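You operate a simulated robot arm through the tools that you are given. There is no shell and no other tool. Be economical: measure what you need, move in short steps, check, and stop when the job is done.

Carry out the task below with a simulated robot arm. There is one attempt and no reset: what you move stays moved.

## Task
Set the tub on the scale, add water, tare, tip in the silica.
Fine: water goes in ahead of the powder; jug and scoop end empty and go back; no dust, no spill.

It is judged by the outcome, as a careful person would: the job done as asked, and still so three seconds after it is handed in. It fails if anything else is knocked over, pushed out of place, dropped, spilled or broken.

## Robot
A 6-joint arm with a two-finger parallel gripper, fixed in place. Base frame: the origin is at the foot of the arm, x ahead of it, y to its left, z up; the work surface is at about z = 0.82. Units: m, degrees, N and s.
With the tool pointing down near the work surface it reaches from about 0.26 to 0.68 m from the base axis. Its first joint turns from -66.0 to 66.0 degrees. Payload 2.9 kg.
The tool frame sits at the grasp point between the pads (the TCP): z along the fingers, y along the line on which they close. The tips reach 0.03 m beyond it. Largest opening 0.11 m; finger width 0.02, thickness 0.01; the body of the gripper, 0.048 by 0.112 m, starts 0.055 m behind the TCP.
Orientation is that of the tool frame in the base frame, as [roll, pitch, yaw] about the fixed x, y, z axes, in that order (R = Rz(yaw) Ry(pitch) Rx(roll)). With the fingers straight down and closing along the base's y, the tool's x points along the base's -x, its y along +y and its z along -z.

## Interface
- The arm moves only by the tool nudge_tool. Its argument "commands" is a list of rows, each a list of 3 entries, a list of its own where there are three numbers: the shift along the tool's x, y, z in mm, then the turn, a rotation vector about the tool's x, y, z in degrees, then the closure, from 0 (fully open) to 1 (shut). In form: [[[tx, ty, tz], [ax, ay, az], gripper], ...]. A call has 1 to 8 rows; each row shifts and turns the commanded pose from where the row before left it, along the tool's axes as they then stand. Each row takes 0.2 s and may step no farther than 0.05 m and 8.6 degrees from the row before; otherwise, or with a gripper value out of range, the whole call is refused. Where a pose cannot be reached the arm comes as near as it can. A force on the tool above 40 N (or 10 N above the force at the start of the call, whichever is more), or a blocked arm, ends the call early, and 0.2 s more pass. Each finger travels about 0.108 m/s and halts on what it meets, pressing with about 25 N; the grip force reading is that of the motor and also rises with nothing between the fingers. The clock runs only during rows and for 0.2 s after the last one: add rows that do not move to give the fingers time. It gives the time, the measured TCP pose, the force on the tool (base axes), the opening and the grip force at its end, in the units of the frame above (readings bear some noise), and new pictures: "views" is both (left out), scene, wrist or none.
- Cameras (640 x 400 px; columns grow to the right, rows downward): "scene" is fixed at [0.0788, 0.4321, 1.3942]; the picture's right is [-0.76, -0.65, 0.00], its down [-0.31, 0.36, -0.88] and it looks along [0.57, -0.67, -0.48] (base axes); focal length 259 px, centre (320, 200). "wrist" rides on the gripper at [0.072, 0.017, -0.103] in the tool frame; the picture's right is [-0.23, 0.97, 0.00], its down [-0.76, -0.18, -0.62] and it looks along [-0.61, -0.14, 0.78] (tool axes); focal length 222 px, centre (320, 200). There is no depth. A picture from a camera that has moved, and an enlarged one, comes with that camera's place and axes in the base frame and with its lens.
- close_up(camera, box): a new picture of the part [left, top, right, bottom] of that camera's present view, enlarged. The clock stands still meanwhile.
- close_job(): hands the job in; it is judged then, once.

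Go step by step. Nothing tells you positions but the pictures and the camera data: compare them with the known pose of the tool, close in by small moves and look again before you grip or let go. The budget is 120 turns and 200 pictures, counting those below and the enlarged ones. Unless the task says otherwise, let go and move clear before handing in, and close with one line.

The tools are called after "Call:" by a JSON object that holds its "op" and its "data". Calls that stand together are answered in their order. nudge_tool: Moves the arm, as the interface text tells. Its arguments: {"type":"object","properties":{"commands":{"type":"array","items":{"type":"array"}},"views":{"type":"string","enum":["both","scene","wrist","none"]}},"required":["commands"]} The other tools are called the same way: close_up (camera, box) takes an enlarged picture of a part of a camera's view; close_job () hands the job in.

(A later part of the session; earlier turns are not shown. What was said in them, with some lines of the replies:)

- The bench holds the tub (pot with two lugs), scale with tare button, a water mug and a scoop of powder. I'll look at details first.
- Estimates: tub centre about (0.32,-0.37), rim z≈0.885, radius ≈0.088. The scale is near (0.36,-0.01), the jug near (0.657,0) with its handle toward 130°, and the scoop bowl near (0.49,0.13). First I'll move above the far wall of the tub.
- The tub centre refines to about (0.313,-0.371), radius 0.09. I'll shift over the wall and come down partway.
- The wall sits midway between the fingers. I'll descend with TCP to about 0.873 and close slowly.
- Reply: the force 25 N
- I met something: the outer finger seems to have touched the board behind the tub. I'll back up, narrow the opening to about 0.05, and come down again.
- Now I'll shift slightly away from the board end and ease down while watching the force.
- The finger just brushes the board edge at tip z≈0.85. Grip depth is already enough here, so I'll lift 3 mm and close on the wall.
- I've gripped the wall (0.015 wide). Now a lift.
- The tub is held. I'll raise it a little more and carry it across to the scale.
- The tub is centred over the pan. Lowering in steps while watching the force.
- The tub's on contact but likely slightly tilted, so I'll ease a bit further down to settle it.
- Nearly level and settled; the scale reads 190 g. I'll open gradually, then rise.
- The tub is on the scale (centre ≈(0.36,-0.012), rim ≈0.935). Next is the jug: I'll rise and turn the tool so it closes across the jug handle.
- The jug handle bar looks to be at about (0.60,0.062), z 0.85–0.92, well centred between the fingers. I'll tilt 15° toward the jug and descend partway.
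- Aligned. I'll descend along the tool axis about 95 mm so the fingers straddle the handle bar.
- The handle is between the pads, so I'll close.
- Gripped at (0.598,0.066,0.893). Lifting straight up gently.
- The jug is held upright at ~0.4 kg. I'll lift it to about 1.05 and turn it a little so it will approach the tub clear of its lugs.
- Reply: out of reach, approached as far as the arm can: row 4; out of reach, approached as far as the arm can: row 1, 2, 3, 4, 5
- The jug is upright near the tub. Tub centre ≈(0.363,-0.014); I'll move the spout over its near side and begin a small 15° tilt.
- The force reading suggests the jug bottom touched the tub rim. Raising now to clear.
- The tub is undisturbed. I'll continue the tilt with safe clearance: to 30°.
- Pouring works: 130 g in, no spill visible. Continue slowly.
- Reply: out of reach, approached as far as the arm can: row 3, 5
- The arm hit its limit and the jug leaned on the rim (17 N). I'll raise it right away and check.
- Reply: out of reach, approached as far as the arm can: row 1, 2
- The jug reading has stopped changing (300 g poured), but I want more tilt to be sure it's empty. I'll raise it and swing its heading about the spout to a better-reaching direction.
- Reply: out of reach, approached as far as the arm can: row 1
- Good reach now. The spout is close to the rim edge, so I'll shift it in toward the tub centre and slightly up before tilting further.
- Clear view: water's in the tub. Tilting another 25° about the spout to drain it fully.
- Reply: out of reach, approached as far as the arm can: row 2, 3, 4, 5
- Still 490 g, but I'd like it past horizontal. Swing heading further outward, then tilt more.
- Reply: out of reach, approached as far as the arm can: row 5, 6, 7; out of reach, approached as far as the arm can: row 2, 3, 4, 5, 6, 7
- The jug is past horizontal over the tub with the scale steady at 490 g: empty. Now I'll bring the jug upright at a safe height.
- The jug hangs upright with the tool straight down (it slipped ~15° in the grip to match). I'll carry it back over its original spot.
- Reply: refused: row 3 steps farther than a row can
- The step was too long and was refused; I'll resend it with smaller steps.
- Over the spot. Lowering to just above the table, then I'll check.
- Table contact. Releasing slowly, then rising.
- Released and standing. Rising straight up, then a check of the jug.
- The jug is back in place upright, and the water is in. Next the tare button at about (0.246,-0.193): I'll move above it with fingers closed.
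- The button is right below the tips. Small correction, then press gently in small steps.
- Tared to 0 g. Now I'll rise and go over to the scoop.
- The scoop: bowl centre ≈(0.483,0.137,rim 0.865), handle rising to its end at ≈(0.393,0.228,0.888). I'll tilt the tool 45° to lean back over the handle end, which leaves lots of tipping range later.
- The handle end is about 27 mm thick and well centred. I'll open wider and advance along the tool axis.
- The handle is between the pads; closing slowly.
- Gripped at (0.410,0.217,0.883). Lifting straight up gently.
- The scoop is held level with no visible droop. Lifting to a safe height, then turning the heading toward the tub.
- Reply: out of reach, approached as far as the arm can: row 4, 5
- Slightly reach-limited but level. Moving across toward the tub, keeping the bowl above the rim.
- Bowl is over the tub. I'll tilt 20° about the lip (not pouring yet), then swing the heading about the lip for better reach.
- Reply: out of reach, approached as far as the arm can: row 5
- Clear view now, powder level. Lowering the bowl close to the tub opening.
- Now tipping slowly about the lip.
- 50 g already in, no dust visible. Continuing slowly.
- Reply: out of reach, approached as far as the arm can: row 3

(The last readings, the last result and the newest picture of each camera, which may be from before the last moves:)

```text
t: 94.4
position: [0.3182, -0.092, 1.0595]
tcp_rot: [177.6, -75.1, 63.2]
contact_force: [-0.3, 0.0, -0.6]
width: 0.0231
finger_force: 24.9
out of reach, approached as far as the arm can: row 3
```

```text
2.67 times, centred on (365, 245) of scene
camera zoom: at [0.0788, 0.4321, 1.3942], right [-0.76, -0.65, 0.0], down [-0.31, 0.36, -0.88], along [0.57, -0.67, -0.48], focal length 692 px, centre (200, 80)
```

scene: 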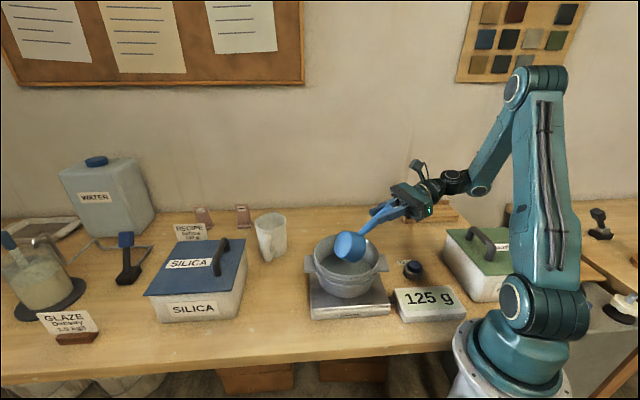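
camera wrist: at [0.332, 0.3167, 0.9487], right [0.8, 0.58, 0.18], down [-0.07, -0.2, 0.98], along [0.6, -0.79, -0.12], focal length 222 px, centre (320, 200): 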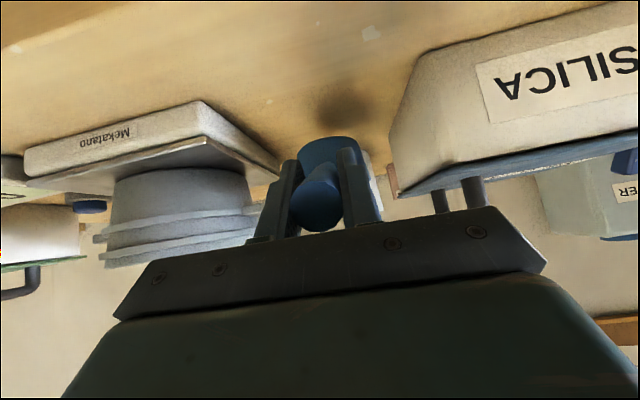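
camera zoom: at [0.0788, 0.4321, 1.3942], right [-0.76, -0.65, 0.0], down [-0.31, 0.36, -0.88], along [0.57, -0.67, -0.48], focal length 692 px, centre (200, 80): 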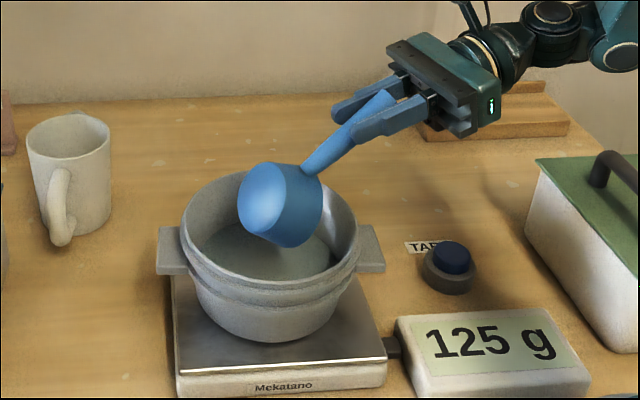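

125 g holds steady with the scoop well inverted, so it is emptied. I'll wait briefly, then rotate it back upright and inspect.

Call:
{"op": "nudge_tool", "data": {"commands": [[[14.7, 0, 12.9], [0, -7.7, 0], 1], [[14.7, 0, 12.9], [0, -7.7, 0], 1], [[14.7, 0, 12.9], [0, -7.7, 0], 1], [[14.7, 0, 12.9], [0, -7.7, 0], 1], [[14.7, 0, 12.9], [0, -7.7, 0], 1], [[14.7, 0, 12.9], [0, -7.7, 0], 1], [[14.7, 0, 2.9], [0, -7.7, 0], 1], [[14.7, 0, 2.9], [0, -7.7, 0], 1]], "views": "none"}}

Call:
{"op": "nudge_tool", "data": {"commands": [[[14.7, 0, -7], [0, -7.7, 0], 1], [[14.7, 0, -7], [0, -7.7, 0], 1], [[14.7, 0, -7], [0, -7.7, 0], 1], [[0, 0, 0], [0, 0, 0], 1]], "views": "scene"}}

Call:
{"op": "close_up", "data": {"camera": "scene", "box": [260, 150, 470, 320]}}

```text
t: 96.2
position: [0.3848, 0.0321, 1.0953]
tcp_rot: [179.4, -13.7, 61.2]
contact_force: [0.5, 0.3, -1.6]
width: 0.0235
finger_force: 24.9
```

```text
t: 97.2
position: [0.4039, 0.0686, 1.121]
tcp_rot: [179.5, 9.4, 61.2]
contact_force: [0.0, -0.3, -0.6]
width: 0.0233
finger_force: 25.0
```

scene: 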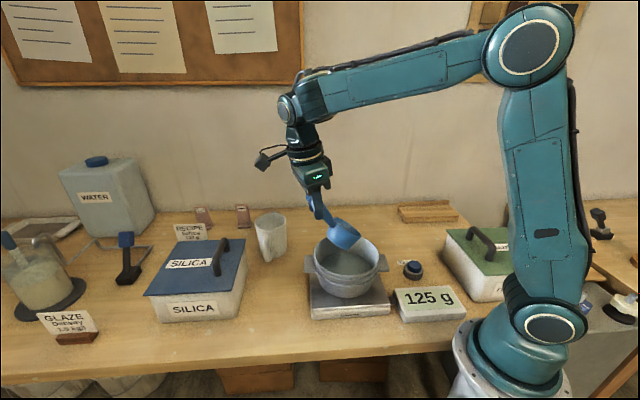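

```text
2.35 times, centred on (365, 235) of scene
camera zoom: at [0.0788, 0.4321, 1.3942], right [-0.76, -0.65, 0.0], down [-0.31, 0.36, -0.88], along [0.57, -0.67, -0.48], focal length 610 px, centre (214, 118)
```

zoom: 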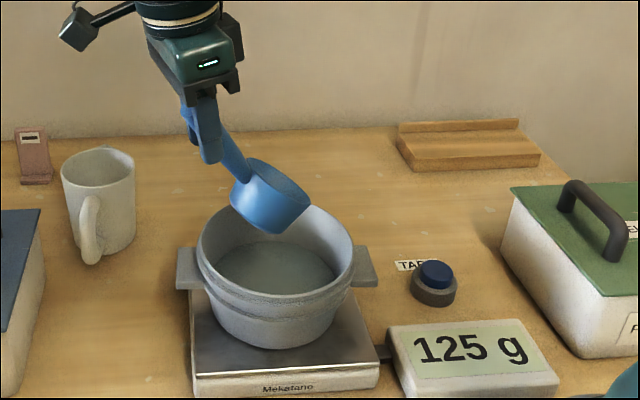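

The scoop is empty. Turning its heading back to the pick-up heading.

Call:
{"op": "nudge_tool", "data": {"commands": [[[0, 0, 0], [-1.3, 0, -8], 1], [[0, 0, 0], [-1.3, 0, -8], 1], [[0, 0, 0], [-1.3, 0, -8], 1], [[0, 0, 0], [-1.3, 0, -8], 1], [[0, 0, 0], [-1.3, 0, -8], 1], [[0, 0, 0], [-1.3, 0, -8], 1], [[0, 0, 0], [-1.3, 0, -8], 1], [[0, 0, 0], [-1.3, 0, -8], 1]], "views": "none"}}

Call:
{"op": "nudge_tool", "data": {"commands": [[[0, 0, 0], [-1.3, 0, -8], 1], [[0, 0, 0], [0, -7.2, 0], 1], [[0, 0, 0], [0, -7.2, 0], 1], [[0, 0, 0], [0, -7.2, 0], 1], [[0, 0, 0], [0, -7.2, 0], 1], [[0, 0, 0], [0, -7.2, 0], 1], [[0, 0, 0], [0, 0, 0], 1]], "views": "scene"}}

```text
t: 99.0
position: [0.4049, 0.0674, 1.1205]
tcp_rot: [179.9, 9.8, 126.1]
contact_force: [-0.5, 0.4, -1.3]
width: 0.0235
finger_force: 24.9
```

```text
t: 100.6
position: [0.4057, 0.0676, 1.1219]
tcp_rot: [180.0, 45.9, 133.9]
contact_force: [-0.4, -0.7, -1.4]
width: 0.0232
finger_force: 25.3
```

scene: 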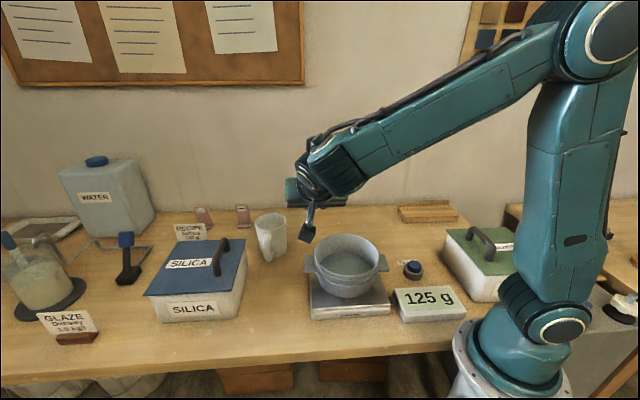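

Call:
{"op": "nudge_tool", "data": {"commands": [[[20, 30, -14], [0, 0, 0], 1], [[22, 30, -10], [0, 0, 0], 1], [[30, 25, 6], [0, 0, 0], 1], [[40, 21, 12], [0, 0, 0], 1], [[47, 0, 14.4], [0, 0, 0], 1], [[0, 0, 0], [0, 0, 0], 1]], "views": "both"}}

Call:
{"op": "close_up", "data": {"camera": "wrist", "box": [220, 80, 420, 240]}}

Call:
{"op": "close_up", "data": {"camera": "scene", "box": [220, 200, 330, 340]}}

```text
t: 102.0
position: [0.4081, 0.2173, 1.0022]
tcp_rot: [179.8, 45.8, 133.9]
contact_force: [-0.1, 0.4, -1.5]
width: 0.0231
finger_force: 24.8
camera wrist: at [0.3334, 0.319, 1.0223], right [0.81, 0.56, 0.17], down [-0.07, -0.19, 0.98], along [0.58, -0.81, -0.11], focal length 222 px, centre (320, 200)
```

scene: 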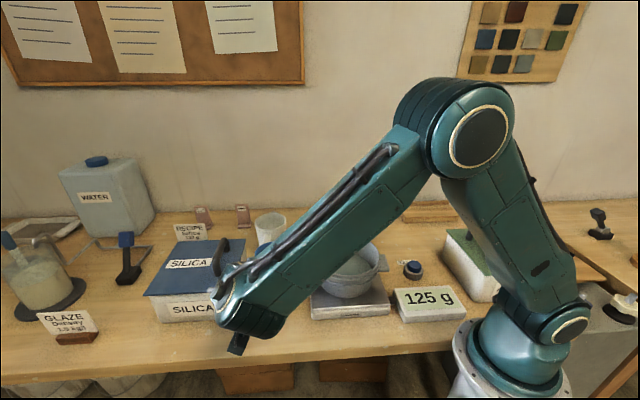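
wrist: 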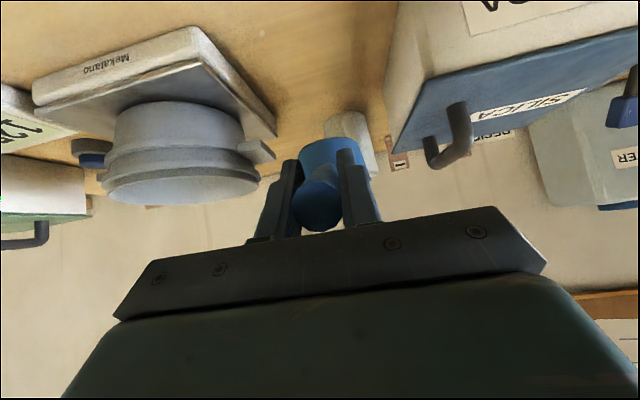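

```text
2.50 times, centred on (320, 160) of wrist
camera zoom: at [0.3334, 0.319, 1.0223], right [0.81, 0.56, 0.17], down [-0.07, -0.19, 0.98], along [0.58, -0.81, -0.11], focal length 555 px, centre (320, 300)
```

zoom: 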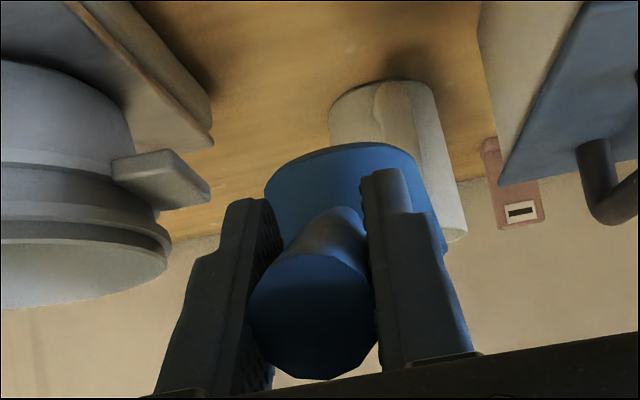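

```text
2.86 times, centred on (275, 270) of scene
camera zoom: at [0.0788, 0.4321, 1.3942], right [-0.76, -0.65, 0.0], down [-0.31, 0.36, -0.88], along [0.57, -0.67, -0.48], focal length 741 px, centre (449, 0)
```

zoom: 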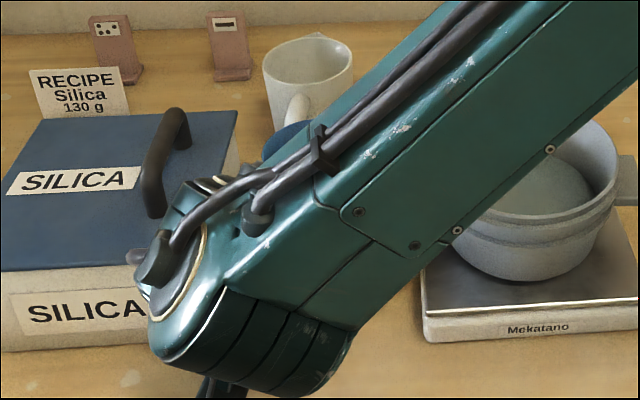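

The scoop's attitude in the grip matches the pick-up. Lowering to just above the table.

Call:
{"op": "nudge_tool", "data": {"commands": [[[21.6, 0, 21], [0, 0, 0], 1], [[21.6, 0, 21], [0, 0, 0], 1], [[18, 0, 17.5], [0, 0, 0], 1], [[14.4, 0, 14], [0, 0, 0], 1], [[3.6, 0, 3.5], [0, 0, 0], 1], [[0, 0, 0], [0, 0, 0], 1]], "views": "none"}}

Call:
{"op": "nudge_tool", "data": {"commands": [[[2.2, 0, 2.1], [0, 0, 0], 1], [[1.5, 0, 1.4], [0, 0, 0], 1]], "views": "wrist"}}

```text
t: 103.4
position: [0.4077, 0.2161, 0.891]
tcp_rot: [179.9, 45.7, 133.9]
contact_force: [-0.1, -0.7, -0.6]
width: 0.0234
finger_force: 25.2
```

```text
t: 104.0
position: [0.4081, 0.2162, 0.8867]
tcp_rot: [179.8, 45.8, 133.9]
contact_force: [-0.1, 0.5, -1.4]
width: 0.0232
finger_force: 24.8
camera wrist: at [0.3335, 0.3188, 0.9067], right [0.81, 0.56, 0.16], down [-0.07, -0.19, 0.98], along [0.58, -0.81, -0.11], focal length 222 px, centre (320, 200)
```

wrist: 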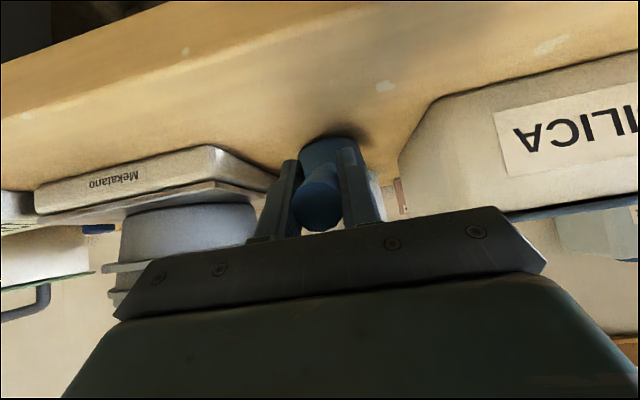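

Call:
{"op": "nudge_tool", "data": {"commands": [[[1.4, 0, 1.4], [0, 0, 0], 1], [[1, 0, 1], [0, 0, 0], 1]], "views": "none"}}

Call:
{"op": "nudge_tool", "data": {"commands": [[[1, 0, 1], [0, 0, 0], 1], [[1, 0, 1], [0, 0, 0], 1]], "views": "none"}}

```text
t: 104.6
position: [0.4092, 0.2168, 0.8829]
tcp_rot: [179.8, 45.8, 134.0]
contact_force: [1.2, 0.4, -0.9]
width: 0.0234
finger_force: 25.0
```

```text
t: 105.2
position: [0.4096, 0.2174, 0.88]
tcp_rot: [179.7, 46.0, 133.8]
contact_force: [-4.2, 2.4, 10.4]
width: 0.0235
finger_force: 24.9
```

Table contact at the same height as the pick. Easing off a millimetre and opening slowly.

Call:
{"op": "nudge_tool", "data": {"commands": [[[-0.8, 0, -0.8], [0, 0, 0], 1], [[0, 0, 0], [0, 0, 0], 0.75], [[0, 0, 0], [0, 0, 0], 0.68], [[0, 0, 0], [0, 0, 0], 0.55], [[0, 0, 0], [0, 0, 0], 0.42], [[0, 0, 0], [0, 0, 0], 0.35], [[0, 0, 0], [0, 0, 0], 0.35]], "views": "wrist"}}

```text
t: 106.8
position: [0.4083, 0.2166, 0.8805]
tcp_rot: [179.9, 45.8, 133.9]
contact_force: [-0.1, -0.1, -0.1]
width: 0.0714
finger_force: 0.0
camera wrist: at [0.3338, 0.3187, 0.9017], right [0.81, 0.56, 0.16], down [-0.07, -0.19, 0.98], along [0.58, -0.81, -0.11], focal length 222 px, centre (320, 200)
```

wrist: 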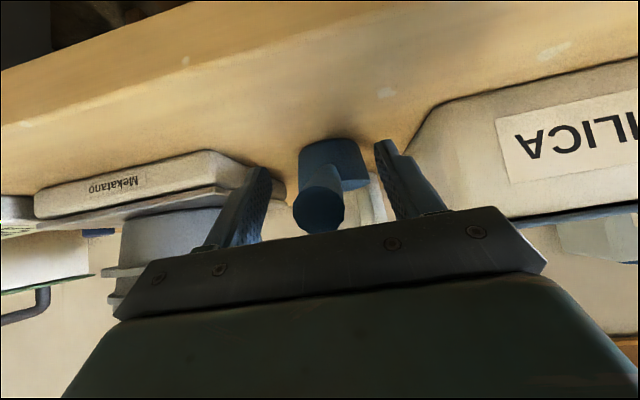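

Released. Backing out along the tool axis and rising clear.

Call:
{"op": "nudge_tool", "data": {"commands": [[[0, 0, -20], [0, 0, 0], 0.35], [[0, 0, -35], [0, 0, 0], 0.35], [[0, 0, -40], [0, 0, 0], 0.35], [[-25, 0, -25], [0, 0, 0], 0.35], [[-30, -20, -25], [0, 0, 0], 0.35], [[-20, -35, 0], [0, 5, 0], 0.35], [[-20, -40, 0], [0, 7, 0], 0.35], [[-20, -40, 0], [0, 7, 0], 0.35]], "views": "scene"}}

Call:
{"op": "close_up", "data": {"camera": "scene", "box": [230, 200, 330, 340]}}

```text
t: 108.6
position: [0.2962, 0.1364, 1.0609]
tcp_rot: [179.9, 26.7, 133.9]
contact_force: [-0.1, -0.9, 0.6]
width: 0.0715
finger_force: 0.1
```

scene: 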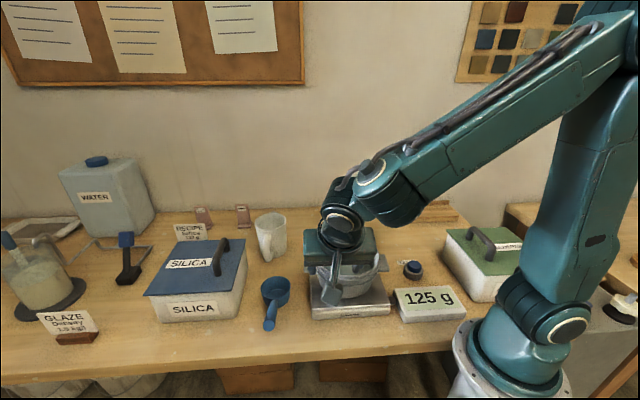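

```text
2.86 times, centred on (280, 270) of scene
camera zoom: at [0.0788, 0.4321, 1.3942], right [-0.76, -0.65, 0.0], down [-0.31, 0.36, -0.88], along [0.57, -0.67, -0.48], focal length 741 px, centre (434, 0)
```

zoom: 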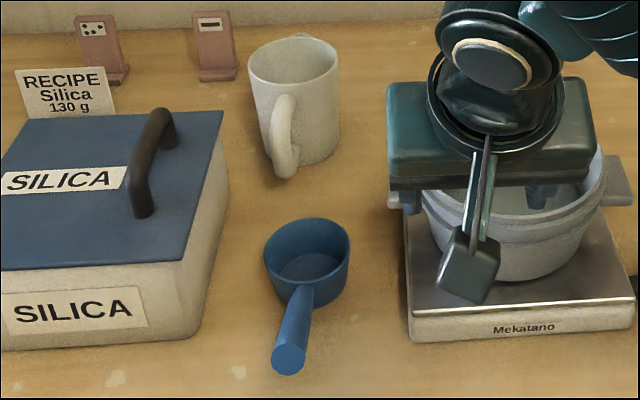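

The scoop is empty and back in place. Raising the arm clear for a final look.

Call:
{"op": "nudge_tool", "data": {"commands": [[[-18, 0, -36], [0, 0, 0], 0.35], [[-18, 0, -36], [0, 0, 0], 0.35], [[-18, 0, -36], [0, 0, 0], 0.35], [[-18, -20, -36], [0, 0, 0], 0.35], [[-18, -20, -36], [0, 0, 0], 0.35]], "views": "scene"}}

Call:
{"op": "close_up", "data": {"camera": "scene", "box": [230, 190, 480, 340]}}

```text
t: 109.8
position: [0.2743, 0.1055, 1.2466]
tcp_rot: [179.7, 26.6, 133.9]
contact_force: [0.7, -0.7, -0.1]
width: 0.0715
finger_force: 0.0
out of reach, approached as far as the arm can: row 5
```

scene: 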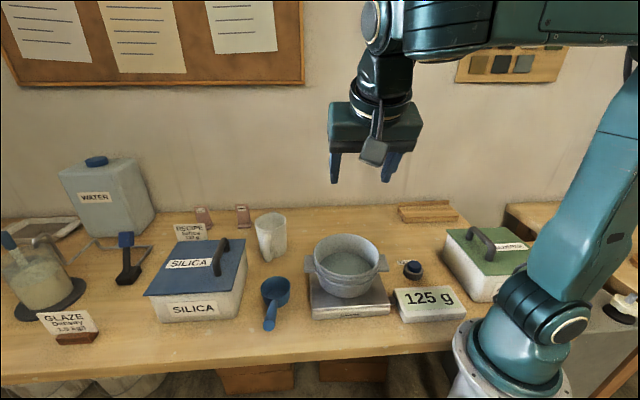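

```text
2.56 times, centred on (355, 265) of scene
camera zoom: at [0.0788, 0.4321, 1.3942], right [-0.76, -0.65, 0.0], down [-0.31, 0.36, -0.88], along [0.57, -0.67, -0.48], focal length 664 px, centre (230, 34)
```

zoom: 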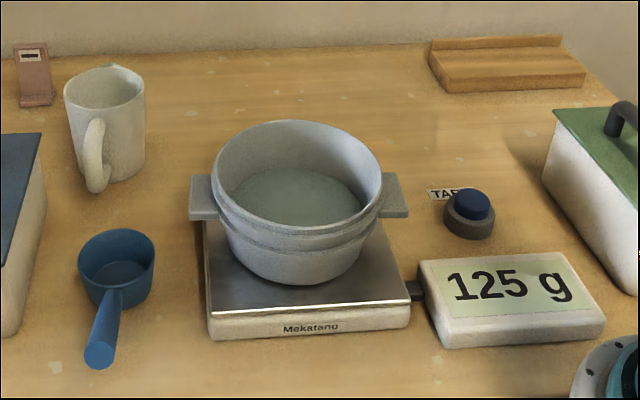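

Everything is in order: the tub is on the scale with water and silica, the jug and scoop are empty and back in place, and I see no dust or spill. Handing in.

Call:
{"op": "close_job", "data": {}}

```text
The job is handed in.
```

The job is done and handed in: the tub is on the scale with the water (300 g) poured first, the scale tared to 0, and the silica tipped in. The scale reads 125 g of silica, against 130 g on the recipe card. The jug and scoop are empty and back in place, and I saw no dust or spill.
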